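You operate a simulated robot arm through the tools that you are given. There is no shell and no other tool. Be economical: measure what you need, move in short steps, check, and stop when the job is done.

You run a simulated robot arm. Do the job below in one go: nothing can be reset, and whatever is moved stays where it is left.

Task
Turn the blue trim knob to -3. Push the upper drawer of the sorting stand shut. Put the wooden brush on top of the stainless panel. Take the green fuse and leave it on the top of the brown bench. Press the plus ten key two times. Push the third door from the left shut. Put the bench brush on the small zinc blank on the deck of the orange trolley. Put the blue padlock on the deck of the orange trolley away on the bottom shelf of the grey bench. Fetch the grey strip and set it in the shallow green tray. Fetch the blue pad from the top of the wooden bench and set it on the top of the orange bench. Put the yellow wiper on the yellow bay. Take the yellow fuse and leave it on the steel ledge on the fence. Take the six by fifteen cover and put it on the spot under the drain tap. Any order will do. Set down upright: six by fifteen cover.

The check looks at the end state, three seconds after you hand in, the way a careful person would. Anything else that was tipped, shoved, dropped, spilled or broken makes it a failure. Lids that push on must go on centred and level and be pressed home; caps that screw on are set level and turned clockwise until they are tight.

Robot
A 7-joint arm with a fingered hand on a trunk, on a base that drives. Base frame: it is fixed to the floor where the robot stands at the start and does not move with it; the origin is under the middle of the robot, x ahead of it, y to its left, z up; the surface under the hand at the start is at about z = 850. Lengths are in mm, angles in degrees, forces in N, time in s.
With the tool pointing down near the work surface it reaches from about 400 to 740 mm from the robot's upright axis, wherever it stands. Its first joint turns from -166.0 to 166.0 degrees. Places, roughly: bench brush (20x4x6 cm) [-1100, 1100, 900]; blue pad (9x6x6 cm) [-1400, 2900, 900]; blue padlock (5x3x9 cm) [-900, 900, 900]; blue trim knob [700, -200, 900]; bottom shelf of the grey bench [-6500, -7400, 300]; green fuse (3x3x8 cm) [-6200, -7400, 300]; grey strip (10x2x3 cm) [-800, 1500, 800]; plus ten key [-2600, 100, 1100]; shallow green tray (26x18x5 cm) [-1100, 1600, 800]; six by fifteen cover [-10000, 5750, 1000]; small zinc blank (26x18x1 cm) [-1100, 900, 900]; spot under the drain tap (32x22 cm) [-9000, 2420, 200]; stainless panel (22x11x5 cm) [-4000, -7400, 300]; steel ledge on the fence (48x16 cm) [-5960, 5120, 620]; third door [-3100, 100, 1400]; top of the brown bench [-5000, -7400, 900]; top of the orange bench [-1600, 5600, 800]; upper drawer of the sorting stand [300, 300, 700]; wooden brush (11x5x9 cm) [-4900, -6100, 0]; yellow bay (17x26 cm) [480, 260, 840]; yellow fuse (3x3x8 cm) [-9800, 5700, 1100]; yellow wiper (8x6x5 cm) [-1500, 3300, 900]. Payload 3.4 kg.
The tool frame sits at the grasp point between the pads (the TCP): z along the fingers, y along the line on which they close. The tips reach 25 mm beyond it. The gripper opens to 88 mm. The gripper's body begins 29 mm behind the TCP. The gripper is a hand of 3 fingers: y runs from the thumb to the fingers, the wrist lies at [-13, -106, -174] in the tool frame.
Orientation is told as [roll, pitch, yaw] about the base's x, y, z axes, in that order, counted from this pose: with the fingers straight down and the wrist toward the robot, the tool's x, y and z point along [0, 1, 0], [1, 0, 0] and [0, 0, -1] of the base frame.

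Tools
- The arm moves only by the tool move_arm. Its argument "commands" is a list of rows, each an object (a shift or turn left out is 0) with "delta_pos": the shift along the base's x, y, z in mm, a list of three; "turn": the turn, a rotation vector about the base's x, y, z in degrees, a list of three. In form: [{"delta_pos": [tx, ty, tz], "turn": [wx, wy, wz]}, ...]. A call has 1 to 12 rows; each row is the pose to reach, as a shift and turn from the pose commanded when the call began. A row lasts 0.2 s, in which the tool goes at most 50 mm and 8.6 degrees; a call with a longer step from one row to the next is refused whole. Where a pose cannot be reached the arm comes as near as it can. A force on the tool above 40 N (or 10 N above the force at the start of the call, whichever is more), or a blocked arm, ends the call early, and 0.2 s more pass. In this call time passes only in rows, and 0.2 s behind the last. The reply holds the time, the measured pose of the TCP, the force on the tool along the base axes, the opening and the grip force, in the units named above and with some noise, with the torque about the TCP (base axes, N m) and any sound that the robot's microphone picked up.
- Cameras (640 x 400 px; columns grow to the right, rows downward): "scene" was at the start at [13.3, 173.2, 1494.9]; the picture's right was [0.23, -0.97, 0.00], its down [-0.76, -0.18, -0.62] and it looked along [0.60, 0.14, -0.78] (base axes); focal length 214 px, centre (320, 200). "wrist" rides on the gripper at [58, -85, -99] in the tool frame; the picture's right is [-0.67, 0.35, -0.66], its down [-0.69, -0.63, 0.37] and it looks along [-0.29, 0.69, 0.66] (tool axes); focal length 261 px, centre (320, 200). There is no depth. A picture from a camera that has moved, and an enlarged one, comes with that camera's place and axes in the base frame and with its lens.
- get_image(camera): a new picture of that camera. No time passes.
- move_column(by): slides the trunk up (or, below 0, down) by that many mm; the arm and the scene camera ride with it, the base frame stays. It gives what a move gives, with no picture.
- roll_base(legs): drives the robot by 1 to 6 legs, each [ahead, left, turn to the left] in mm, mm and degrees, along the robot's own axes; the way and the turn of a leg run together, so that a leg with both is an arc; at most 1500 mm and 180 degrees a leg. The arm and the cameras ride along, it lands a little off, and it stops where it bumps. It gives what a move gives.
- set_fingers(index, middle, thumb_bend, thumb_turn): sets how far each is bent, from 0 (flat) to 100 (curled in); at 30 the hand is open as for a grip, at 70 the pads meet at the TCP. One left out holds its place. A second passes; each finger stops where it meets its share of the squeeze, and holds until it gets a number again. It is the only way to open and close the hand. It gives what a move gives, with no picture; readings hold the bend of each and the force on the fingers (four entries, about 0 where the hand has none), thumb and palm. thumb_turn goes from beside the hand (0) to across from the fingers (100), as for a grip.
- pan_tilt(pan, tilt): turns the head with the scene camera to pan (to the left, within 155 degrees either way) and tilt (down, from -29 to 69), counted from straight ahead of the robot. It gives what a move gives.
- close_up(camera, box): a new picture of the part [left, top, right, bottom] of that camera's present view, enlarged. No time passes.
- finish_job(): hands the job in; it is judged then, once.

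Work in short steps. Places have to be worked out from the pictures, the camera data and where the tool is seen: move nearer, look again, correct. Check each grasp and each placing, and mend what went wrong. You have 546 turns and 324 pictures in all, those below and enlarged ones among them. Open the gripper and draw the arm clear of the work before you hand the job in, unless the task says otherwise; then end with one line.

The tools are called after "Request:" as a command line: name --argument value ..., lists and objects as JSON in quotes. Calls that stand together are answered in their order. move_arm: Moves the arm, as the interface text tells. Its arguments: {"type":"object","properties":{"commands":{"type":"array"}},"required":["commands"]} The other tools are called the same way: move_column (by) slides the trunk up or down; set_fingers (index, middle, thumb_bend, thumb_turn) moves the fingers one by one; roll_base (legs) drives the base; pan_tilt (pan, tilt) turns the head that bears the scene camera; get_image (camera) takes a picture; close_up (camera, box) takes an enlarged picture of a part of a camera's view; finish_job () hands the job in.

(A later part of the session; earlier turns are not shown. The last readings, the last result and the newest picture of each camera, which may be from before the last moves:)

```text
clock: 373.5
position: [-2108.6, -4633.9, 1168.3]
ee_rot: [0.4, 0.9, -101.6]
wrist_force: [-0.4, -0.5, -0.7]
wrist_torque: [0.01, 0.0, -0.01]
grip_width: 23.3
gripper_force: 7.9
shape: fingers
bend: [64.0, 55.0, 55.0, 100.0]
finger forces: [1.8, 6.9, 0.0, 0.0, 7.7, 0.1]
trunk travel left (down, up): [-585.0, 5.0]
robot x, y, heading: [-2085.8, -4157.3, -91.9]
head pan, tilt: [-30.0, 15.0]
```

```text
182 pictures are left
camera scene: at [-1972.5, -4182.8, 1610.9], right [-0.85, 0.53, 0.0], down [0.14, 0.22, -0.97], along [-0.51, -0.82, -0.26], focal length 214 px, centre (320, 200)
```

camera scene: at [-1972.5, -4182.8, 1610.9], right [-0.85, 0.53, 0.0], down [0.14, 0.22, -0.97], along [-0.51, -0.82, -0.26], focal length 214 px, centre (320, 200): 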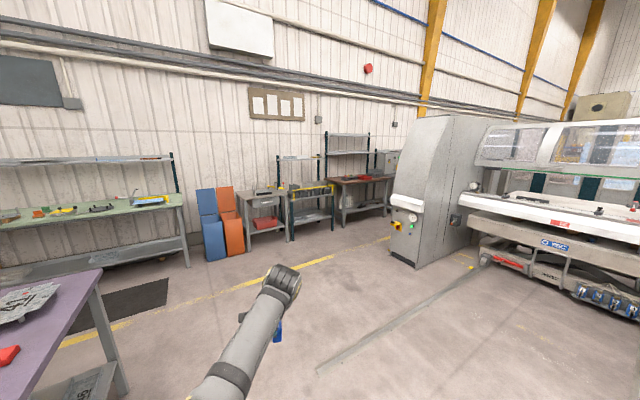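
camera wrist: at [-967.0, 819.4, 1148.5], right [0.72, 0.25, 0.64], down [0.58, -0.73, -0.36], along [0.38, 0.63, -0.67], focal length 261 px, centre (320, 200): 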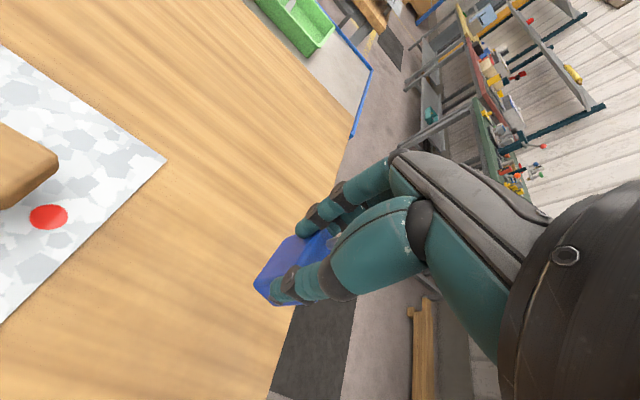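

The benches stand along the far wall; the machine cabinet leaves a corridor at y≈−6500. I avoid the floor strip by going down x≈−2100 and then strafe west.

Request:
roll_base --legs '[[1200, 0, 2], [1150, 0, 0], [0, -1300, 0]]'

Request:
pan_tilt --pan -55 --tilt 25

Request:
get_image --camera "scene"

```text
clock: 391.0
position: [-3444.9, -6914.7, 1168.1]
ee_rot: [0.3, 1.0, -100.4]
wrist_force: [-0.2, -0.3, -1.7]
wrist_torque: [0.01, 0.0, -0.02]
grip_width: 23.3
gripper_force: 8.3
shape: fingers
bend: [64.0, 55.0, 55.0, 100.0]
finger forces: [1.8, 6.9, 0.0, 0.1, 7.7, 0.1]
trunk travel left (down, up): [-585.0, 5.0]
robot x, y, heading: [-3423.6, -6436.6, -91.0]
head pan, tilt: [-30.0, 15.0]
```

```text
clock: 391.9
position: [-3442.0, -6915.3, 1168.3]
ee_rot: [0.4, 1.1, -100.5]
wrist_force: [-0.2, -0.5, -0.6]
wrist_torque: [0.01, -0.04, -0.02]
grip_width: 23.3
gripper_force: 7.8
shape: fingers
bend: [64.0, 55.0, 55.0, 100.0]
finger forces: [1.8, 6.9, 0.0, 0.0, 7.6, 0.1]
trunk travel left (down, up): [-585.0, 5.0]
robot x, y, heading: [-3427.9, -6437.5, -90.7]
head pan, tilt: [-55.0, 25.0]
```

```text
181 pictures are left
camera scene: at [-3342.8, -6433.0, 1594.7], right [-0.56, 0.83, 0.0], down [0.35, 0.24, -0.91], along [-0.75, -0.51, -0.42], focal length 214 px, centre (320, 200)
```

scene: 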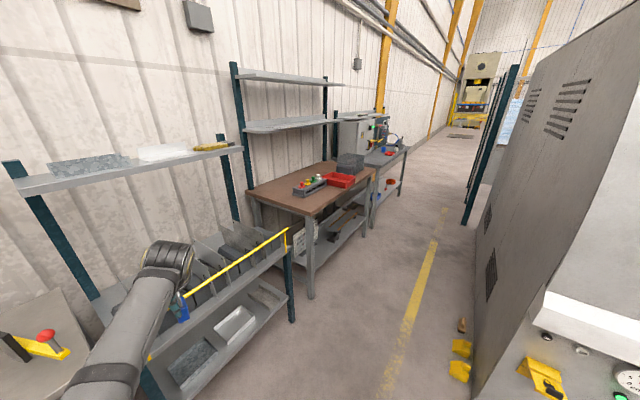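

The brush lies on the floor at ≈(−4839, −6138). I move nearer the benches and strafe west to the grey bench.

Request:
roll_base --legs '[[150, 0, 0], [0, -1450, 0], [0, -1450, 0]]'

Request:
pan_tilt --pan -5 --tilt 40

Request:
get_image --camera "scene"

```text
clock: 406.9
position: [-6366.2, -6913.1, 1169.5]
ee_rot: [0.4, 1.1, -104.5]
wrist_force: [-0.7, 0.1, -1.5]
wrist_torque: [-0.02, -0.01, -0.01]
grip_width: 23.1
gripper_force: 7.9
shape: fingers
bend: [64.0, 56.0, 55.0, 100.0]
finger forces: [1.8, 6.9, 0.1, 0.0, 7.5, 0.0]
trunk travel left (down, up): [-585.0, 5.0]
robot x, y, heading: [-6312.5, -6434.1, -94.8]
head pan, tilt: [-55.0, 25.0]
```

```text
clock: 408.0
position: [-6365.9, -6912.4, 1169.1]
ee_rot: [0.5, 1.0, -104.5]
wrist_force: [-0.2, 0.1, -0.6]
wrist_torque: [0.0, -0.03, 0.0]
grip_width: 23.1
gripper_force: 8.5
shape: fingers
bend: [64.0, 56.0, 55.0, 100.0]
finger forces: [1.8, 6.9, 0.1, 0.0, 7.6, 0.0]
trunk travel left (down, up): [-585.0, 5.0]
robot x, y, heading: [-6319.9, -6437.1, -94.9]
head pan, tilt: [-5.0, 40.0]
```

```text
180 pictures are left
camera scene: at [-6166.7, -6476.9, 1571.4], right [-0.98, 0.17, 0.0], down [0.11, 0.63, -0.77], along [-0.13, -0.75, -0.64], focal length 214 px, centre (320, 200)
```

scene: 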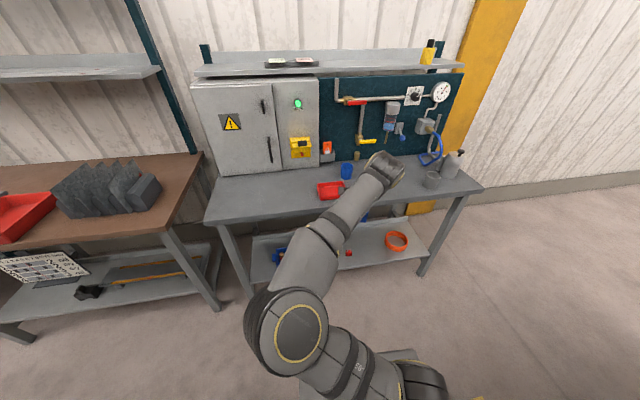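

Request:
close_up --camera "scene" --box '[230, 190, 450, 300]'

Request:
get_image --camera "wrist"

```text
2.91 times, centred on (340, 245) of scene
camera zoom: at [-6166.7, -6476.9, 1571.4], right [-0.98, 0.17, 0.0], down [0.11, 0.63, -0.77], along [-0.13, -0.75, -0.64], focal length 624 px, centre (262, 69)
```

zoom: 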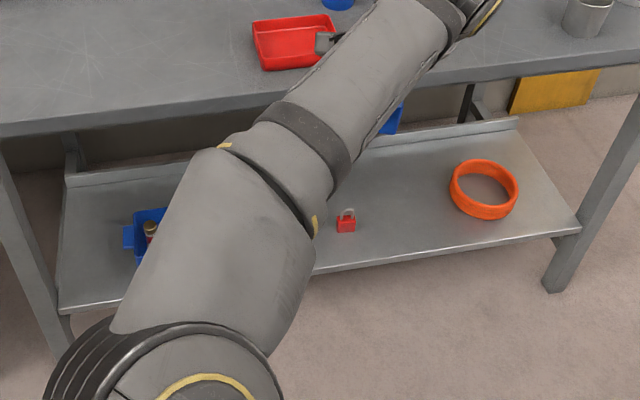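

```text
178 pictures are left
camera wrist: at [-6290.2, -6847.3, 1269.8], right [-0.74, -0.18, 0.65], down [-0.5, 0.79, -0.36], along [-0.44, -0.59, -0.67], focal length 261 px, centre (320, 200)
```

wrist: 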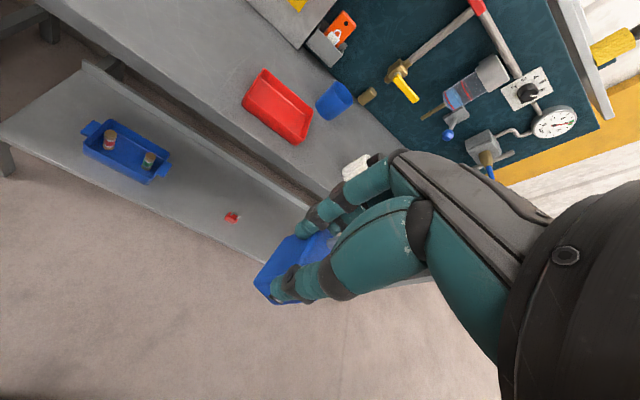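

The shelf (z≈285, front edge y≈−7248) holds a blue tray with two fuses, a red padlock and an orange ring. Free spot: about (−6655, −7330). I lower the trunk here in the open first, then view.

Request:
roll_base --legs '[[0, -330, 5]]'

Request:
move_column --by -560

Request:
pan_tilt --pan -5 --tilt 25

Request:
get_image --camera "scene"

```text
clock: 409.6
position: [-6520.5, -6900.7, 1169.1]
ee_rot: [0.4, 1.0, -112.3]
wrist_force: [0.2, 0.2, -0.7]
wrist_torque: [0.0, 0.0, -0.01]
grip_width: 22.4
gripper_force: 8.6
shape: fingers
bend: [65.0, 55.0, 55.0, 100.0]
finger forces: [1.8, 7.4, 0.0, 0.0, 7.9, 0.1]
trunk travel left (down, up): [-585.0, 5.0]
robot x, y, heading: [-6407.2, -6438.8, -102.3]
head pan, tilt: [-5.0, 40.0]
stopped in leg 1: the robot was blocked; the commanded pose is now the measured one
```

```text
refused: -560 is not a number from -400 to 400
```

```text
clock: 410.3
position: [-6521.2, -6901.3, 1168.1]
ee_rot: [0.4, 1.0, -112.4]
wrist_force: [0.0, 0.6, -0.8]
wrist_torque: [-0.02, -0.04, -0.01]
grip_width: 22.5
gripper_force: 9.0
shape: fingers
bend: [65.0, 55.0, 55.0, 100.0]
finger forces: [1.8, 7.4, 0.0, 0.0, 7.9, 0.0]
trunk travel left (down, up): [-585.0, 5.0]
robot x, y, heading: [-6405.5, -6438.0, -102.6]
head pan, tilt: [-5.0, 25.0]
```

```text
177 pictures are left
camera scene: at [-6266.5, -6503.4, 1594.6], right [-0.95, 0.3, 0.0], down [0.13, 0.4, -0.91], along [-0.27, -0.86, -0.42], focal length 214 px, centre (320, 200)
```

scene: 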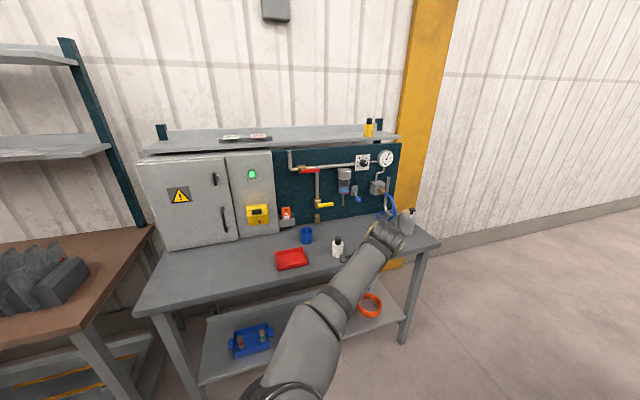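

Something blocked on the right; I look right/rear.

Request:
pan_tilt --pan -110 --tilt 45

Request:
get_image --camera "scene"

```text
clock: 412.2
position: [-6521.7, -6900.8, 1167.7]
ee_rot: [0.4, 1.0, -112.3]
wrist_force: [0.7, 0.1, -0.2]
wrist_torque: [-0.02, -0.03, 0.0]
grip_width: 22.3
gripper_force: 8.8
shape: fingers
bend: [65.0, 55.0, 55.0, 100.0]
finger forces: [1.9, 7.4, 0.0, 0.0, 7.9, 0.0]
trunk travel left (down, up): [-585.0, 5.0]
robot x, y, heading: [-6407.1, -6436.6, -102.3]
head pan, tilt: [-110.0, 45.0]
```

```text
176 pictures are left
camera scene: at [-6307.8, -6371.9, 1564.1], right [0.54, 0.84, 0.0], down [0.6, -0.38, -0.71], along [-0.6, 0.38, -0.71], focal length 214 px, centre (320, 200)
```

scene: 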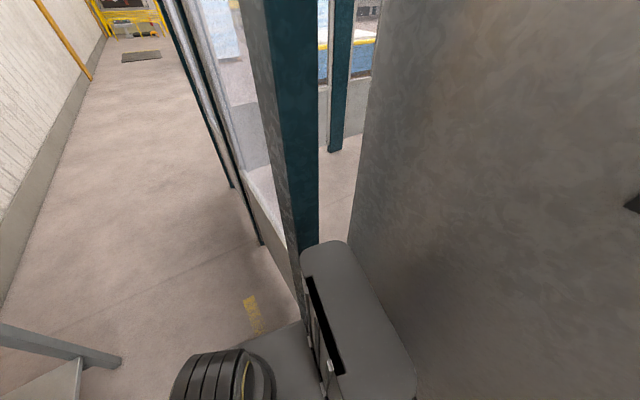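

The trunk touches a machine post. I move ahead off it and square up the heading.

Request:
roll_base --legs '[[150, 40, 0], [0, 0, 12]]'

Request:
move_column --by -280

Request:
pan_tilt --pan -5 --tilt 30

Request:
get_image --camera "scene"

```text
clock: 414.3
position: [-6415.3, -7069.9, 1166.8]
ee_rot: [0.4, 0.9, -100.2]
wrist_force: [0.0, -0.4, -0.1]
wrist_torque: [0.0, -0.01, 0.0]
grip_width: 22.5
gripper_force: 8.2
shape: fingers
bend: [65.0, 55.0, 55.0, 100.0]
finger forces: [1.8, 7.4, 0.0, 0.0, 7.7, 0.1]
trunk travel left (down, up): [-585.0, 5.0]
robot x, y, heading: [-6399.0, -6590.9, -90.5]
head pan, tilt: [-110.0, 45.0]
```

```text
clock: 417.2
position: [-6414.0, -7069.2, 888.1]
ee_rot: [0.4, 1.0, -100.2]
wrist_force: [0.4, 0.8, -0.5]
wrist_torque: [-0.02, -0.01, -0.01]
grip_width: 22.4
gripper_force: 8.2
shape: fingers
bend: [65.0, 55.0, 55.0, 100.0]
finger forces: [1.7, 7.4, 0.0, 0.1, 7.7, 0.0]
trunk travel left (down, up): [-305.0, 285.0]
robot x, y, heading: [-6402.8, -6596.4, -90.2]
head pan, tilt: [-110.0, 45.0]
```

```text
clock: 419.0
position: [-6414.8, -7069.6, 887.5]
ee_rot: [0.4, 0.9, -100.2]
wrist_force: [0.5, -0.3, -0.8]
wrist_torque: [-0.02, -0.03, -0.03]
grip_width: 22.3
gripper_force: 8.5
shape: fingers
bend: [65.0, 55.0, 55.0, 100.0]
finger forces: [1.8, 7.4, 0.0, 0.1, 7.8, 0.0]
trunk travel left (down, up): [-305.0, 285.0]
robot x, y, heading: [-6397.5, -6592.2, -90.3]
head pan, tilt: [-5.0, 30.0]
```

```text
175 pictures are left
camera scene: at [-6249.4, -6626.1, 1306.7], right [-1.0, 0.09, 0.0], down [0.05, 0.5, -0.87], along [-0.08, -0.86, -0.5], focal length 214 px, centre (320, 200)
```

scene: 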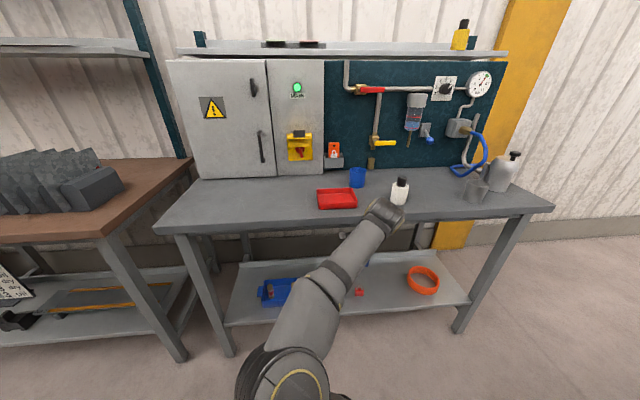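

The hand is clear of the bench front. I lower the remaining trunk travel and shift right to the free spot.

Request:
move_column --by -300

Request:
roll_base --legs '[[0, -250, 0]]'

Request:
pan_tilt --pan -5 --tilt 30

Request:
get_image --camera "scene"

Request:
get_image --camera "wrist"

```text
clock: 422.0
position: [-6414.8, -7069.3, 589.0]
ee_rot: [0.4, 1.1, -100.1]
wrist_force: [-0.7, 0.8, -1.1]
wrist_torque: [0.01, 0.0, 0.03]
grip_width: 22.6
gripper_force: 8.5
shape: fingers
bend: [65.0, 55.0, 55.0, 100.0]
finger forces: [1.8, 7.4, 0.0, 0.0, 7.8, 0.0]
trunk travel left (down, up): [-5.0, 585.0]
robot x, y, heading: [-6400.6, -6592.4, -90.1]
head pan, tilt: [-5.0, 30.0]
```

```text
clock: 423.8
position: [-6663.1, -7068.1, 588.3]
ee_rot: [0.4, 1.0, -100.5]
wrist_force: [-0.1, 0.0, -0.7]
wrist_torque: [0.02, -0.03, 0.01]
grip_width: 22.4
gripper_force: 8.3
shape: fingers
bend: [65.0, 55.0, 55.0, 100.0]
finger forces: [1.9, 7.5, 0.0, 0.1, 7.7, 0.0]
trunk travel left (down, up): [-5.0, 585.0]
robot x, y, heading: [-6646.7, -6588.3, -90.6]
head pan, tilt: [-5.0, 30.0]
```

```text
clock: 424.4
position: [-6663.9, -7066.8, 588.3]
ee_rot: [0.4, 1.0, -100.6]
wrist_force: [-0.8, 0.7, -0.9]
wrist_torque: [0.0, -0.05, 0.03]
grip_width: 22.5
gripper_force: 8.4
shape: fingers
bend: [65.0, 55.0, 55.0, 100.0]
finger forces: [1.8, 7.5, 0.0, 0.0, 7.9, 0.0]
trunk travel left (down, up): [-5.0, 585.0]
robot x, y, heading: [-6645.5, -6588.2, -90.8]
head pan, tilt: [-5.0, 30.0]
```

```text
174 pictures are left
camera scene: at [-6496.1, -6624.7, 1006.7], right [-1.0, 0.1, 0.0], down [0.05, 0.5, -0.87], along [-0.09, -0.86, -0.5], focal length 214 px, centre (320, 200)
```

scene: 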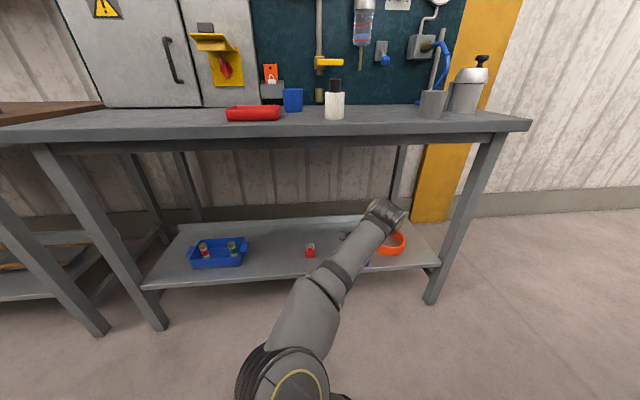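

```text
173 pictures are left
camera wrist: at [-6593.1, -6997.1, 689.8], right [-0.73, -0.23, 0.64], down [-0.55, 0.75, -0.36], along [-0.4, -0.62, -0.67], focal length 261 px, centre (320, 200)
```

wrist: 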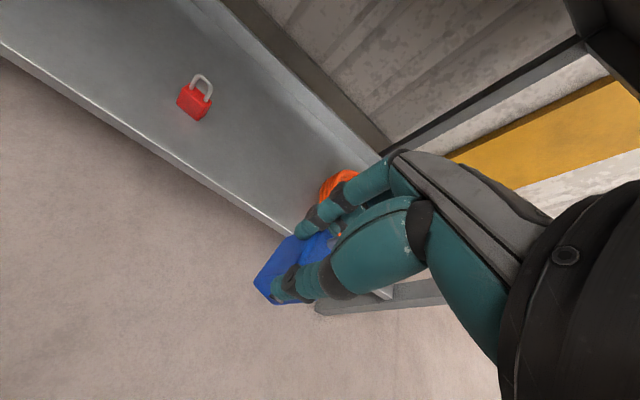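

Arm posture is low and clear. I lower the hand to ~435, then drive ahead so the hand enters above the shelf.

Request:
move_arm --commands '[{"delta_pos": [0, 0, -40]}, {"delta_pos": [0, 0, -80]}, {"delta_pos": [0, 0, -120]}, {"delta_pos": [0, 0, -150]}]'

Request:
roll_base --legs '[[200, 0, 0]]'

Request:
get_image --camera "scene"

Request:
get_image --camera "wrist"

```text
clock: 425.4
position: [-6662.7, -7064.7, 439.0]
ee_rot: [0.4, 1.0, -100.6]
wrist_force: [0.6, -0.3, -0.3]
wrist_torque: [-0.01, -0.01, 0.01]
grip_width: 22.3
gripper_force: 8.4
shape: fingers
bend: [65.0, 56.0, 55.0, 100.0]
finger forces: [1.6, 7.0, 0.1, 0.0, 7.3, 0.0]
trunk travel left (down, up): [-5.0, 585.0]
robot x, y, heading: [-6645.0, -6589.2, -90.9]
head pan, tilt: [-5.0, 30.0]
```

```text
clock: 427.0
position: [-6662.8, -7266.7, 439.5]
ee_rot: [0.4, 1.1, -100.6]
wrist_force: [-0.4, -0.1, -0.7]
wrist_torque: [-0.01, -0.02, -0.01]
grip_width: 22.3
gripper_force: 8.2
shape: fingers
bend: [65.0, 56.0, 55.0, 100.0]
finger forces: [1.6, 7.0, 0.1, 0.1, 7.3, 0.1]
trunk travel left (down, up): [-5.0, 585.0]
robot x, y, heading: [-6651.7, -6794.2, -90.8]
head pan, tilt: [-5.0, 30.0]
```

```text
172 pictures are left
camera scene: at [-6498.2, -6825.8, 1006.7], right [-1.0, 0.1, 0.0], down [0.05, 0.5, -0.87], along [-0.08, -0.86, -0.5], focal length 214 px, centre (320, 200)
```

scene: 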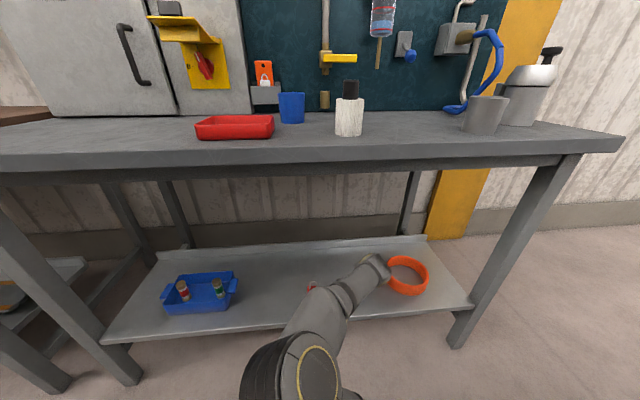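

```text
171 pictures are left
camera wrist: at [-6592.9, -7195.8, 540.8], right [-0.73, -0.23, 0.64], down [-0.56, 0.75, -0.36], along [-0.4, -0.62, -0.67], focal length 261 px, centre (320, 200)
```

wrist: 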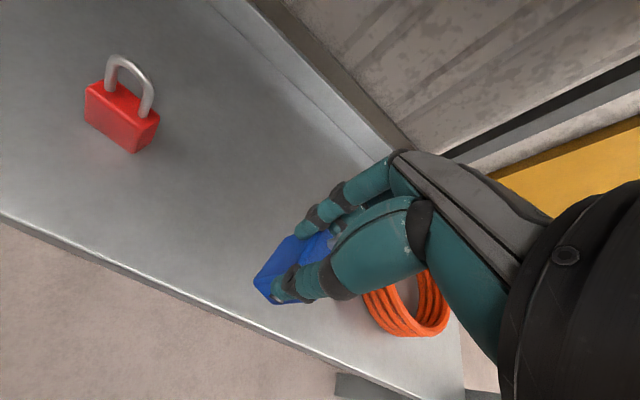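

Plenty of room. I move 75 mm further in and lower toward the shelf.

Request:
move_arm --commands '[{"delta_pos": [5, -38, 0]}, {"delta_pos": [5, -75, -20]}, {"delta_pos": [5, -75, -60]}, {"delta_pos": [5, -75, -80]}]'

Request:
get_image --camera "wrist"

```text
clock: 428.0
position: [-6660.7, -7341.1, 359.9]
ee_rot: [0.4, 1.0, -100.6]
wrist_force: [-0.7, -0.3, -1.0]
wrist_torque: [-0.03, -0.03, -0.03]
grip_width: 22.2
gripper_force: 8.5
shape: fingers
bend: [65.0, 56.0, 55.0, 100.0]
finger forces: [1.6, 6.9, 0.0, 0.1, 7.3, 0.1]
trunk travel left (down, up): [-5.0, 585.0]
robot x, y, heading: [-6645.6, -6795.5, -90.8]
head pan, tilt: [-5.0, 30.0]
```

```text
170 pictures are left
camera wrist: at [-6589.2, -7271.5, 460.9], right [-0.73, -0.23, 0.65], down [-0.56, 0.75, -0.36], along [-0.4, -0.62, -0.67], focal length 261 px, centre (320, 200)
```

wrist: 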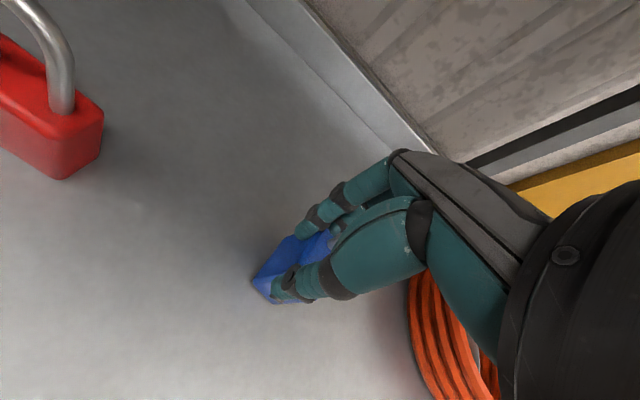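

Nearly at the shelf. I go down in small steps to contact.

Request:
move_arm --commands '[{"delta_pos": [0, 0, -5]}, {"delta_pos": [0, 0, -9]}, {"delta_pos": [0, 0, -13]}, {"delta_pos": [0, 0, -16]}]'

```text
clock: 429.0
position: [-6657.6, -7342.0, 343.3]
ee_rot: [0.4, 0.8, -100.5]
wrist_force: [-0.4, 0.1, 10.8]
wrist_torque: [-0.11, 0.09, 0.01]
grip_width: 21.0
gripper_force: 8.3
shape: fingers
bend: [66.0, 54.0, 56.0, 100.0]
finger forces: [0.6, 8.9, 0.0, 0.0, 8.7, 0.0]
trunk travel left (down, up): [-5.0, 585.0]
robot x, y, heading: [-6648.4, -6796.8, -90.6]
head pan, tilt: [-5.0, 30.0]
```

Contact. I ease up a millimetre, release, and lift.

Request:
move_arm --commands '[{"delta_pos": [0, 0, 1]}]'

Request:
set_fingers --index 38 --middle 38 --thumb_bend 38

Request:
move_arm --commands '[{"delta_pos": [0, 0, 30]}, {"delta_pos": [0, 0, 70]}, {"delta_pos": [0, 40, 90]}, {"delta_pos": [0, 85, 90]}]'

Request:
get_image --camera "wrist"

```text
clock: 429.4
position: [-6658.4, -7342.5, 344.1]
ee_rot: [0.4, 1.1, -100.6]
wrist_force: [-0.8, -1.0, 4.7]
wrist_torque: [-0.13, 0.1, 0.01]
grip_width: 20.7
gripper_force: 8.9
shape: fingers
bend: [66.0, 54.0, 56.0, 100.0]
finger forces: [0.5, 8.9, 0.1, 0.1, 8.1, 0.1]
trunk travel left (down, up): [-5.0, 585.0]
robot x, y, heading: [-6646.5, -6793.7, -90.5]
head pan, tilt: [-5.0, 30.0]
```

```text
clock: 430.4
position: [-6659.0, -7341.7, 344.7]
ee_rot: [0.4, 1.0, -100.4]
wrist_force: [0.2, 0.4, 0.1]
wrist_torque: [0.0, -0.01, -0.01]
grip_width: 67.1
gripper_force: 0.0
shape: fingers
bend: [38.0, 38.0, 38.0, 99.0]
finger forces: [0.0, 0.0, 0.0, 0.0, 0.0, 0.0]
trunk travel left (down, up): [-5.0, 585.0]
robot x, y, heading: [-6644.0, -6792.4, -90.7]
head pan, tilt: [-5.0, 30.0]
```

```text
clock: 431.4
position: [-6657.1, -7250.0, 434.6]
ee_rot: [0.4, 1.0, -100.4]
wrist_force: [0.5, 0.2, -0.2]
wrist_torque: [-0.01, 0.01, 0.01]
grip_width: 67.4
gripper_force: 0.0
shape: fingers
bend: [38.0, 38.0, 38.0, 99.0]
finger forces: [0.1, 0.1, 0.1, 0.0, 0.1, 0.0]
trunk travel left (down, up): [-5.0, 585.0]
robot x, y, heading: [-6644.9, -6795.7, -90.4]
head pan, tilt: [-5.0, 30.0]
```

```text
169 pictures are left
camera wrist: at [-6586.3, -7179.5, 536.2], right [-0.73, -0.23, 0.64], down [-0.56, 0.75, -0.36], along [-0.4, -0.62, -0.67], focal length 261 px, centre (320, 200)
```

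wrist: 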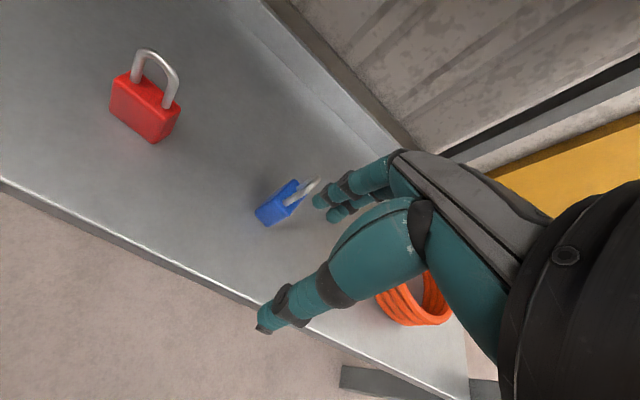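

The blue padlock stands upright on the shelf. Now the green fuse: I back out a little and strafe left to the blue tray.

Request:
roll_base --legs '[[-120, 0, 0], [0, 430, 0]]'

Request:
get_image --camera "wrist"

Request:
get_image --camera "scene"

```text
clock: 434.9
position: [-6212.7, -7131.9, 434.0]
ee_rot: [0.3, 1.1, -100.4]
wrist_force: [-0.1, 1.0, -0.4]
wrist_torque: [0.01, 0.01, 0.04]
grip_width: 67.5
gripper_force: 0.1
shape: fingers
bend: [38.0, 38.0, 38.0, 99.0]
finger forces: [0.0, 0.1, 0.0, 0.0, 0.0, 0.0]
trunk travel left (down, up): [-5.0, 585.0]
robot x, y, heading: [-6203.5, -6672.3, -90.7]
head pan, tilt: [-5.0, 30.0]
```

```text
168 pictures are left
camera wrist: at [-6142.0, -7061.2, 536.4], right [-0.73, -0.23, 0.65], down [-0.56, 0.75, -0.36], along [-0.4, -0.62, -0.67], focal length 261 px, centre (320, 200)
```

wrist: 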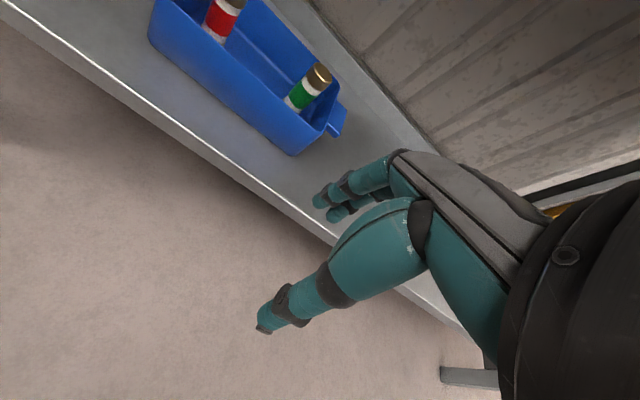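

```text
167 pictures are left
camera scene: at [-6054.5, -6706.8, 1006.7], right [-1.0, 0.1, 0.0], down [0.05, 0.5, -0.87], along [-0.08, -0.86, -0.5], focal length 214 px, centre (320, 200)
```

scene: 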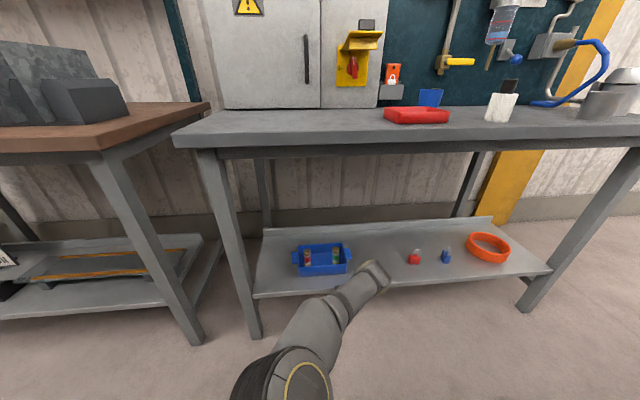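

The green fuse stands upright at about (−6187, −7399), top z≈368. I open the hand, drive in and move above it.

Request:
roll_base --legs '[[130, 0, 0.5]]'

Request:
set_fingers --index 42 --middle 42 --thumb_bend 42

Request:
move_arm --commands '[{"delta_pos": [6, -40, 0], "turn": [0, 0, 5]}, {"delta_pos": [14, -80, 0], "turn": [0, 0, 10]}, {"delta_pos": [20, -110, 0], "turn": [0, 0, 10]}]'

Request:
get_image --camera "wrist"

Request:
close_up --camera "scene" --box '[230, 180, 470, 330]'

```text
clock: 436.2
position: [-6210.8, -7260.9, 435.2]
ee_rot: [0.4, 1.1, -100.0]
wrist_force: [0.2, 0.3, 0.6]
wrist_torque: [-0.02, 0.0, 0.0]
grip_width: 67.5
gripper_force: 0.0
shape: fingers
bend: [38.0, 38.0, 38.0, 99.0]
finger forces: [0.0, 0.0, 0.0, 0.0, 0.0, 0.1]
trunk travel left (down, up): [-5.0, 585.0]
robot x, y, heading: [-6206.8, -6806.3, -90.2]
head pan, tilt: [-5.0, 30.0]
```

```text
clock: 437.2
position: [-6209.3, -7261.2, 434.5]
ee_rot: [0.4, 1.0, -99.9]
wrist_force: [-0.6, 0.6, 0.1]
wrist_torque: [0.03, 0.0, 0.04]
grip_width: 59.7
gripper_force: 0.2
shape: fingers
bend: [42.0, 42.0, 42.0, 99.0]
finger forces: [0.0, 0.1, 0.1, 0.0, 0.0, 0.1]
trunk travel left (down, up): [-5.0, 585.0]
robot x, y, heading: [-6204.3, -6804.1, -89.9]
head pan, tilt: [-5.0, 30.0]
```

```text
clock: 438.0
position: [-6188.8, -7371.3, 432.6]
ee_rot: [0.4, 0.9, -89.9]
wrist_force: [0.1, -1.2, -0.3]
wrist_torque: [0.0, 0.01, -0.01]
grip_width: 59.5
gripper_force: 0.1
shape: fingers
bend: [42.0, 42.0, 42.0, 99.0]
finger forces: [0.0, 0.1, 0.1, 0.0, 0.0, 0.0]
trunk travel left (down, up): [-5.0, 585.0]
robot x, y, heading: [-6208.6, -6801.3, -89.7]
head pan, tilt: [-5.0, 30.0]
```

```text
166 pictures are left
camera wrist: at [-6132.3, -7289.7, 534.2], right [-0.67, -0.36, 0.64], down [-0.68, 0.63, -0.36], along [-0.28, -0.68, -0.67], focal length 261 px, centre (320, 200)
```

wrist: 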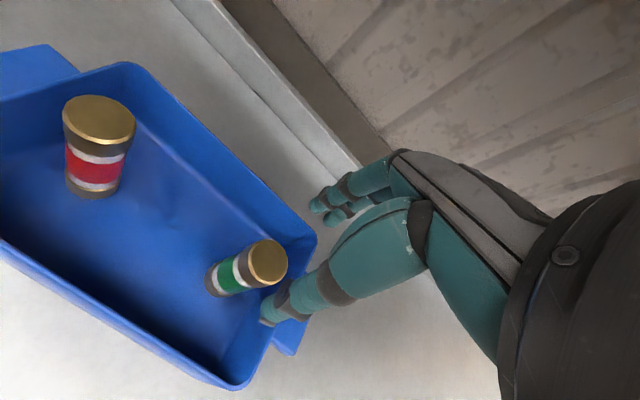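

```text
2.67 times, centred on (350, 255) of scene
camera zoom: at [-6054.8, -6834.9, 1006.7], right [-1.0, 0.09, 0.0], down [0.04, 0.5, -0.87], along [-0.08, -0.86, -0.5], focal length 572 px, centre (240, 53)
```

zoom: 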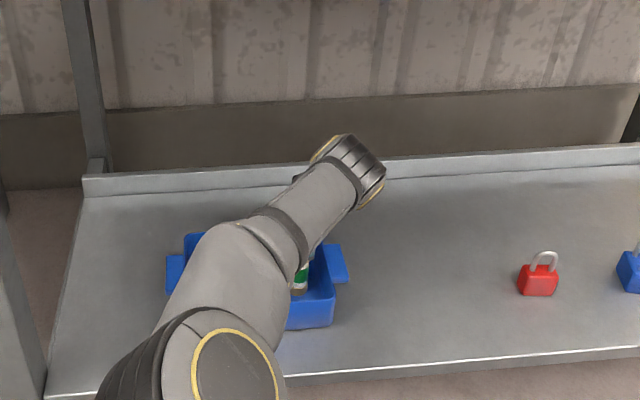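

The fuse is right beneath the hand (≈(−6189, −7374)). I descend and close.

Request:
move_arm --commands '[{"delta_pos": [0, -3, -40]}, {"delta_pos": [0, -3, -65]}, {"delta_pos": [0, -3, -78]}]'

Request:
set_fingers --index 66 --middle 66 --thumb_bend 66

Request:
close_up --camera "wrist" --box '[140, 140, 400, 340]'

```text
clock: 438.8
position: [-6189.1, -7373.8, 358.1]
ee_rot: [0.4, 0.8, -89.9]
wrist_force: [0.2, -0.6, -0.4]
wrist_torque: [-0.03, 0.0, 0.02]
grip_width: 59.3
gripper_force: 0.1
shape: fingers
bend: [42.0, 42.0, 42.0, 99.0]
finger forces: [0.0, 0.0, 0.0, 0.0, 0.0, 0.0]
trunk travel left (down, up): [-5.0, 585.0]
robot x, y, heading: [-6205.3, -6798.6, -90.1]
head pan, tilt: [-5.0, 30.0]
```

```text
clock: 439.8
position: [-6189.6, -7375.0, 358.0]
ee_rot: [0.4, 1.0, -89.9]
wrist_force: [0.2, 0.0, 0.8]
wrist_torque: [0.0, -0.01, -0.01]
grip_width: 21.7
gripper_force: 4.8
shape: fingers
bend: [59.0, 65.0, 60.0, 100.0]
finger forces: [3.8, 0.2, 0.0, 0.0, 4.3, 0.1]
trunk travel left (down, up): [-5.0, 585.0]
robot x, y, heading: [-6204.4, -6799.7, -89.9]
head pan, tilt: [-5.0, 30.0]
```

```text
2.00 times, centred on (270, 240) of wrist
camera zoom: at [-6133.0, -7292.2, 459.4], right [-0.67, -0.36, 0.64], down [-0.68, 0.63, -0.36], along [-0.28, -0.68, -0.67], focal length 521 px, centre (420, 120)
```

zoom: 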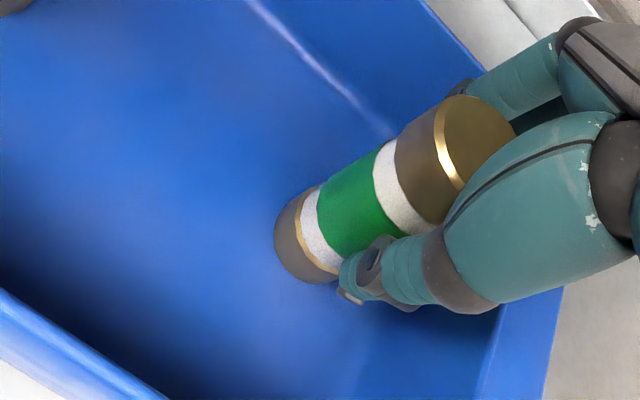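

Only the index finger bears; the fuse is about 10 mm to +x. I reopen, shift and regrip.

Request:
set_fingers --index 45 --middle 45 --thumb_bend 45

Request:
move_arm --commands '[{"delta_pos": [10, 0, 0]}]'

Request:
set_fingers --index 68 --middle 68 --thumb_bend 66

Request:
close_up --camera "wrist" --box '[140, 140, 400, 340]'

```text
clock: 440.8
position: [-6188.5, -7374.8, 359.0]
ee_rot: [0.5, 1.0, -89.9]
wrist_force: [0.0, -0.6, 0.2]
wrist_torque: [0.0, 0.01, -0.05]
grip_width: 51.7
gripper_force: 0.2
shape: fingers
bend: [45.0, 45.0, 45.0, 99.0]
finger forces: [0.0, 0.0, 0.0, 0.0, 0.0, 0.1]
trunk travel left (down, up): [-5.0, 585.0]
robot x, y, heading: [-6205.9, -6800.3, -90.2]
head pan, tilt: [-5.0, 30.0]
```

```text
clock: 441.2
position: [-6180.2, -7374.1, 357.4]
ee_rot: [0.4, 1.0, -89.9]
wrist_force: [0.2, -0.2, 0.4]
wrist_torque: [0.01, -0.02, -0.02]
grip_width: 51.6
gripper_force: 0.1
shape: fingers
bend: [45.0, 45.0, 45.0, 99.0]
finger forces: [0.0, 0.1, 0.1, 0.0, 0.0, 0.1]
trunk travel left (down, up): [-5.0, 585.0]
robot x, y, heading: [-6208.6, -6805.8, -90.0]
head pan, tilt: [-5.0, 30.0]
```

```text
clock: 442.2
position: [-6180.6, -7373.7, 357.3]
ee_rot: [0.4, 1.0, -89.9]
wrist_force: [-0.5, -0.6, -0.6]
wrist_torque: [-0.01, 0.01, 0.0]
grip_width: 19.3
gripper_force: 7.2
shape: fingers
bend: [63.0, 63.0, 59.0, 100.0]
finger forces: [2.8, 4.4, 0.0, 0.0, 6.9, 0.0]
trunk travel left (down, up): [-5.0, 585.0]
robot x, y, heading: [-6204.1, -6802.5, -90.0]
head pan, tilt: [-5.0, 30.0]
```

```text
2.00 times, centred on (270, 240) of wrist
camera zoom: at [-6122.9, -7291.7, 458.7], right [-0.67, -0.36, 0.64], down [-0.68, 0.63, -0.36], along [-0.28, -0.68, -0.67], focal length 521 px, centre (420, 120)
```

zoom: 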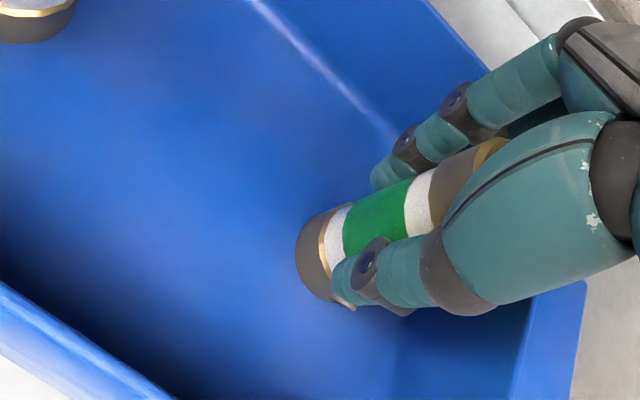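

Both fingers hold now. I firm the grip, lift out of the tray, and draw out from under the bench.

Request:
set_fingers --index 72 --middle 72 --thumb_bend 70

Request:
move_arm --commands '[{"delta_pos": [0, 0, 20]}, {"delta_pos": [0, 0, 55]}, {"delta_pos": [0, 0, 95]}, {"delta_pos": [0, 40, 105]}, {"delta_pos": [0, 85, 110]}, {"delta_pos": [0, 120, 110]}]'

Request:
get_image --camera "wrist"

```text
clock: 443.2
position: [-6179.9, -7374.2, 358.2]
ee_rot: [0.4, 1.0, -89.8]
wrist_force: [0.1, -0.9, -1.1]
wrist_torque: [0.01, -0.02, 0.02]
grip_width: 18.9
gripper_force: 12.2
shape: fingers
bend: [63.0, 64.0, 58.0, 100.0]
finger forces: [5.5, 6.7, 0.1, 0.0, 11.7, 0.0]
trunk travel left (down, up): [-5.0, 585.0]
robot x, y, heading: [-6207.2, -6800.8, -90.0]
head pan, tilt: [-5.0, 30.0]
```

```text
clock: 444.6
position: [-6179.8, -7251.4, 465.3]
ee_rot: [0.4, 1.0, -89.9]
wrist_force: [0.4, 0.3, -0.5]
wrist_torque: [0.02, 0.0, -0.06]
grip_width: 18.3
gripper_force: 11.8
shape: fingers
bend: [71.0, 64.0, 58.0, 100.0]
finger forces: [5.4, 6.5, 0.0, 0.1, 11.4, 0.0]
trunk travel left (down, up): [-5.0, 585.0]
robot x, y, heading: [-6202.7, -6798.3, -89.8]
head pan, tilt: [-5.0, 30.0]
```

```text
162 pictures are left
camera wrist: at [-6123.3, -7167.9, 566.7], right [-0.67, -0.36, 0.64], down [-0.68, 0.63, -0.36], along [-0.28, -0.68, -0.67], focal length 261 px, centre (320, 200)
```

wrist: 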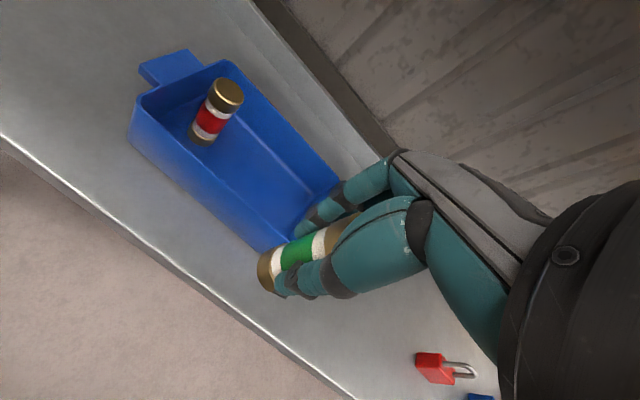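

The fuse is held. I back out, raise the trunk, and strafe left to the brown bench.

Request:
roll_base --legs '[[-200, 0, 0]]'

Request:
move_column --by 400

Request:
move_column --by 180

Request:
roll_base --legs '[[0, 600, -0.5], [0, 600, 0]]'

Request:
pan_tilt --pan 0 --tilt 40

Request:
get_image --camera "scene"

Request:
get_image --camera "wrist"

```text
clock: 446.2
position: [-6180.2, -7050.5, 464.0]
ee_rot: [0.4, 1.0, -90.0]
wrist_force: [0.5, 0.1, -1.2]
wrist_torque: [-0.01, -0.01, 0.03]
grip_width: 18.4
gripper_force: 12.0
shape: fingers
bend: [71.0, 64.0, 58.0, 100.0]
finger forces: [5.3, 6.6, 0.0, 0.1, 11.4, 0.1]
trunk travel left (down, up): [-5.0, 585.0]
robot x, y, heading: [-6202.6, -6602.3, -89.7]
head pan, tilt: [-5.0, 30.0]
```

```text
clock: 450.0
position: [-6179.3, -7052.0, 865.1]
ee_rot: [0.5, 1.0, -89.9]
wrist_force: [0.2, 0.8, 0.0]
wrist_torque: [0.0, 0.02, 0.01]
grip_width: 18.3
gripper_force: 11.7
shape: fingers
bend: [71.0, 64.0, 58.0, 100.0]
finger forces: [5.4, 6.4, 0.0, 0.1, 11.5, 0.0]
trunk travel left (down, up): [-405.0, 185.0]
robot x, y, heading: [-6202.2, -6603.5, -90.1]
head pan, tilt: [-5.0, 30.0]
```

```text
clock: 452.0
position: [-6179.4, -7051.1, 1044.9]
ee_rot: [0.4, 1.1, -89.9]
wrist_force: [1.3, -0.9, -1.1]
wrist_torque: [-0.01, 0.02, 0.0]
grip_width: 18.7
gripper_force: 12.0
shape: fingers
bend: [71.0, 64.0, 58.0, 100.0]
finger forces: [5.4, 6.5, 0.0, 0.0, 11.4, 0.0]
trunk travel left (down, up): [-585.0, 5.0]
robot x, y, heading: [-6210.7, -6601.0, -89.9]
head pan, tilt: [-5.0, 30.0]
```

```text
clock: 458.5
position: [-4976.1, -7075.3, 1044.8]
ee_rot: [0.5, 1.1, -92.0]
wrist_force: [0.3, 0.8, -0.9]
wrist_torque: [-0.02, 0.0, -0.02]
grip_width: 18.5
gripper_force: 11.2
shape: fingers
bend: [71.0, 64.0, 58.0, 100.0]
finger forces: [5.4, 6.5, 0.1, 0.0, 11.4, 0.0]
trunk travel left (down, up): [-585.0, 5.0]
robot x, y, heading: [-4985.8, -6625.5, -92.0]
head pan, tilt: [-5.0, 30.0]
```

```text
clock: 459.2
position: [-4976.4, -7075.4, 1046.4]
ee_rot: [0.4, 1.0, -92.1]
wrist_force: [0.0, 0.1, -0.4]
wrist_torque: [-0.02, 0.02, 0.0]
grip_width: 18.5
gripper_force: 12.1
shape: fingers
bend: [71.0, 64.0, 58.0, 100.0]
finger forces: [5.4, 6.5, 0.0, 0.0, 11.4, 0.0]
trunk travel left (down, up): [-585.0, 5.0]
robot x, y, heading: [-4983.7, -6627.3, -92.4]
head pan, tilt: [0.0, 40.0]
```

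```text
161 pictures are left
camera scene: at [-4827.6, -6660.2, 1571.4], right [-1.0, 0.04, 0.0], down [0.03, 0.64, -0.77], along [-0.03, -0.77, -0.64], focal length 214 px, centre (320, 200)
```

scene: 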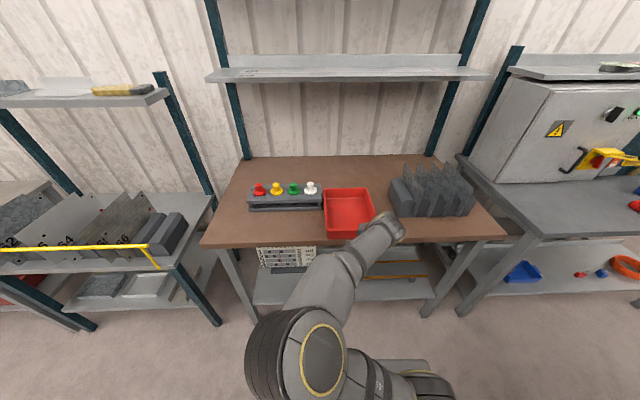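

```text
160 pictures are left
camera wrist: at [-4917.1, -6995.3, 1146.8], right [-0.69, -0.33, 0.64], down [-0.66, 0.66, -0.36], along [-0.31, -0.67, -0.67], focal length 261 px, centre (320, 200)
```

wrist: 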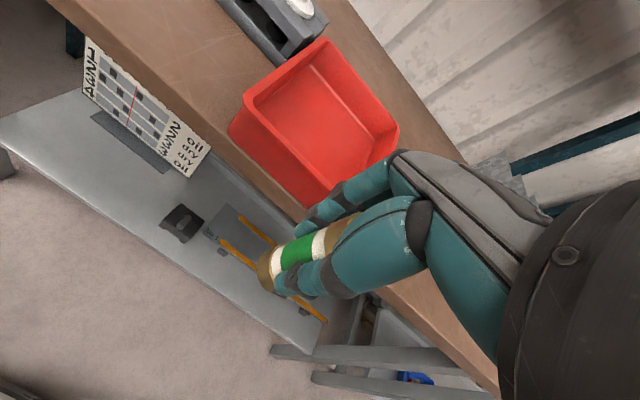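

A clear spot is at the front left of the brown bench, ≈(−4715, −7300). I shift to it.

Request:
roll_base --legs '[[0, 260, 2], [120, 0, 0]]'

Request:
get_image --camera "wrist"

Request:
get_image --camera "scene"

```text
clock: 461.9
position: [-4709.2, -7203.1, 1046.1]
ee_rot: [0.4, 1.0, -90.3]
wrist_force: [0.0, 0.2, -1.0]
wrist_torque: [-0.01, 0.03, 0.01]
grip_width: 18.4
gripper_force: 12.0
shape: fingers
bend: [71.0, 64.0, 58.0, 100.0]
finger forces: [5.3, 6.6, 0.0, 0.0, 11.5, 0.0]
trunk travel left (down, up): [-585.0, 5.0]
robot x, y, heading: [-4733.8, -6754.6, -90.4]
head pan, tilt: [0.0, 40.0]
```

```text
159 pictures are left
camera wrist: at [-4652.0, -7120.6, 1146.5], right [-0.68, -0.36, 0.64], down [-0.68, 0.64, -0.36], along [-0.28, -0.68, -0.67], focal length 261 px, centre (320, 200)
```

wrist: 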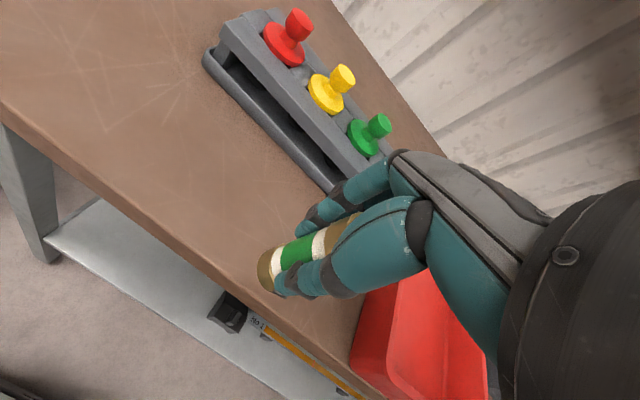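

```text
158 pictures are left
camera scene: at [-4573.6, -6783.0, 1571.3], right [-1.0, 0.01, 0.0], down [0.0, 0.64, -0.77], along [-0.01, -0.77, -0.64], focal length 214 px, centre (320, 200)
```

scene: 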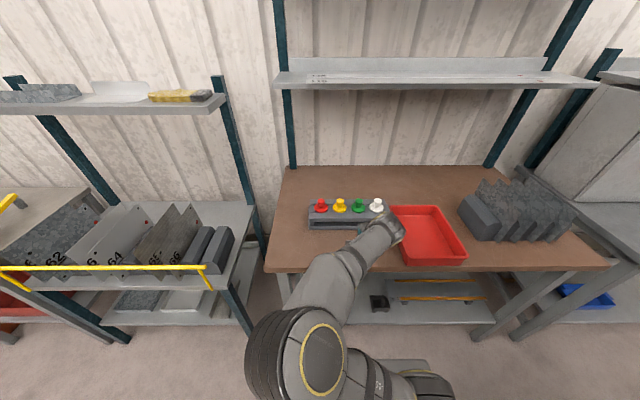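

Clear. I move over the spot and descend toward the top.

Request:
move_arm --commands '[{"delta_pos": [8, -45, 0]}, {"delta_pos": [10, -92, 0]}, {"delta_pos": [10, -95, -40]}, {"delta_pos": [10, -95, -68]}]'

Request:
move_arm --commands '[{"delta_pos": [0, 0, -6]}, {"delta_pos": [0, 0, -11]}, {"delta_pos": [0, 0, -16]}, {"delta_pos": [0, 0, -20]}]'

Request:
get_image --camera "wrist"

```text
clock: 462.9
position: [-4698.1, -7299.2, 976.2]
ee_rot: [0.4, 0.9, -90.2]
wrist_force: [0.2, -0.5, 0.0]
wrist_torque: [-0.02, 0.0, 0.05]
grip_width: 18.4
gripper_force: 11.5
shape: fingers
bend: [71.0, 64.0, 58.0, 100.0]
finger forces: [5.3, 6.5, 0.0, 0.1, 11.2, 0.1]
trunk travel left (down, up): [-585.0, 5.0]
robot x, y, heading: [-4732.1, -6751.7, -90.3]
head pan, tilt: [0.0, 40.0]
```

```text
clock: 463.9
position: [-4698.1, -7295.8, 955.4]
ee_rot: [0.3, 1.0, -90.3]
wrist_force: [0.8, 0.3, -0.9]
wrist_torque: [-0.01, 0.01, -0.01]
grip_width: 18.5
gripper_force: 11.1
shape: fingers
bend: [71.0, 64.0, 58.0, 100.0]
finger forces: [5.3, 6.6, 0.1, 0.0, 11.2, 0.0]
trunk travel left (down, up): [-585.0, 5.0]
robot x, y, heading: [-4729.1, -6752.6, -90.6]
head pan, tilt: [0.0, 40.0]
```

```text
157 pictures are left
camera wrist: at [-4641.9, -7215.2, 1057.9], right [-0.68, -0.36, 0.64], down [-0.68, 0.64, -0.36], along [-0.28, -0.68, -0.67], focal length 261 px, centre (320, 200)
```

wrist: 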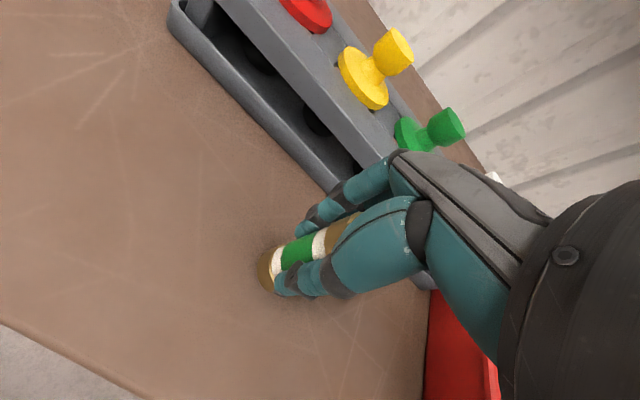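

Not yet on the surface. I continue down in small steps.

Request:
move_arm --commands '[{"delta_pos": [0, 3, -6]}, {"delta_pos": [0, 3, -12]}, {"delta_pos": [0, 3, -17]}, {"delta_pos": [0, 3, -22]}]'

```text
clock: 464.9
position: [-4696.8, -7293.8, 934.2]
ee_rot: [0.4, 1.0, -90.2]
wrist_force: [2.3, -0.5, 20.8]
wrist_torque: [-0.18, 0.1, 0.0]
grip_width: 15.0
gripper_force: 14.7
shape: fingers
bend: [71.0, 62.0, 60.0, 100.0]
finger forces: [6.2, 10.4, 0.0, 0.1, 13.4, 0.1]
trunk travel left (down, up): [-585.0, 5.0]
robot x, y, heading: [-4732.0, -6753.5, -90.1]
head pan, tilt: [0.0, 40.0]
```

Contact (21 N). I relieve a bit, check that the fuse is vertical, then release.

Request:
move_arm --commands '[{"delta_pos": [0, 0, 2]}]'

Request:
close_up --camera "wrist" --box '[140, 140, 400, 340]'

```text
clock: 465.3
position: [-4698.2, -7293.4, 934.3]
ee_rot: [0.4, 1.1, -90.2]
wrist_force: [0.9, -1.8, 8.6]
wrist_torque: [-0.15, 0.03, 0.02]
grip_width: 14.7
gripper_force: 12.8
shape: fingers
bend: [71.0, 63.0, 60.0, 100.0]
finger forces: [6.2, 9.4, 0.1, 0.1, 10.8, 0.0]
trunk travel left (down, up): [-585.0, 5.0]
robot x, y, heading: [-4730.5, -6752.6, -90.5]
head pan, tilt: [0.0, 40.0]
```

```text
2.00 times, centred on (270, 240) of wrist
camera zoom: at [-4641.2, -7211.2, 1036.6], right [-0.68, -0.36, 0.64], down [-0.68, 0.64, -0.36], along [-0.28, -0.68, -0.68], focal length 521 px, centre (420, 120)
```

zoom: 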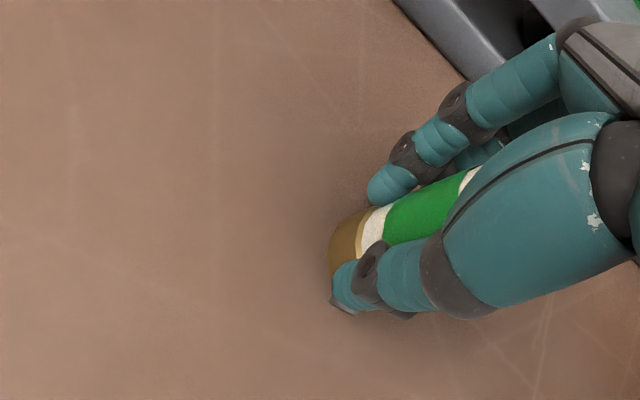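

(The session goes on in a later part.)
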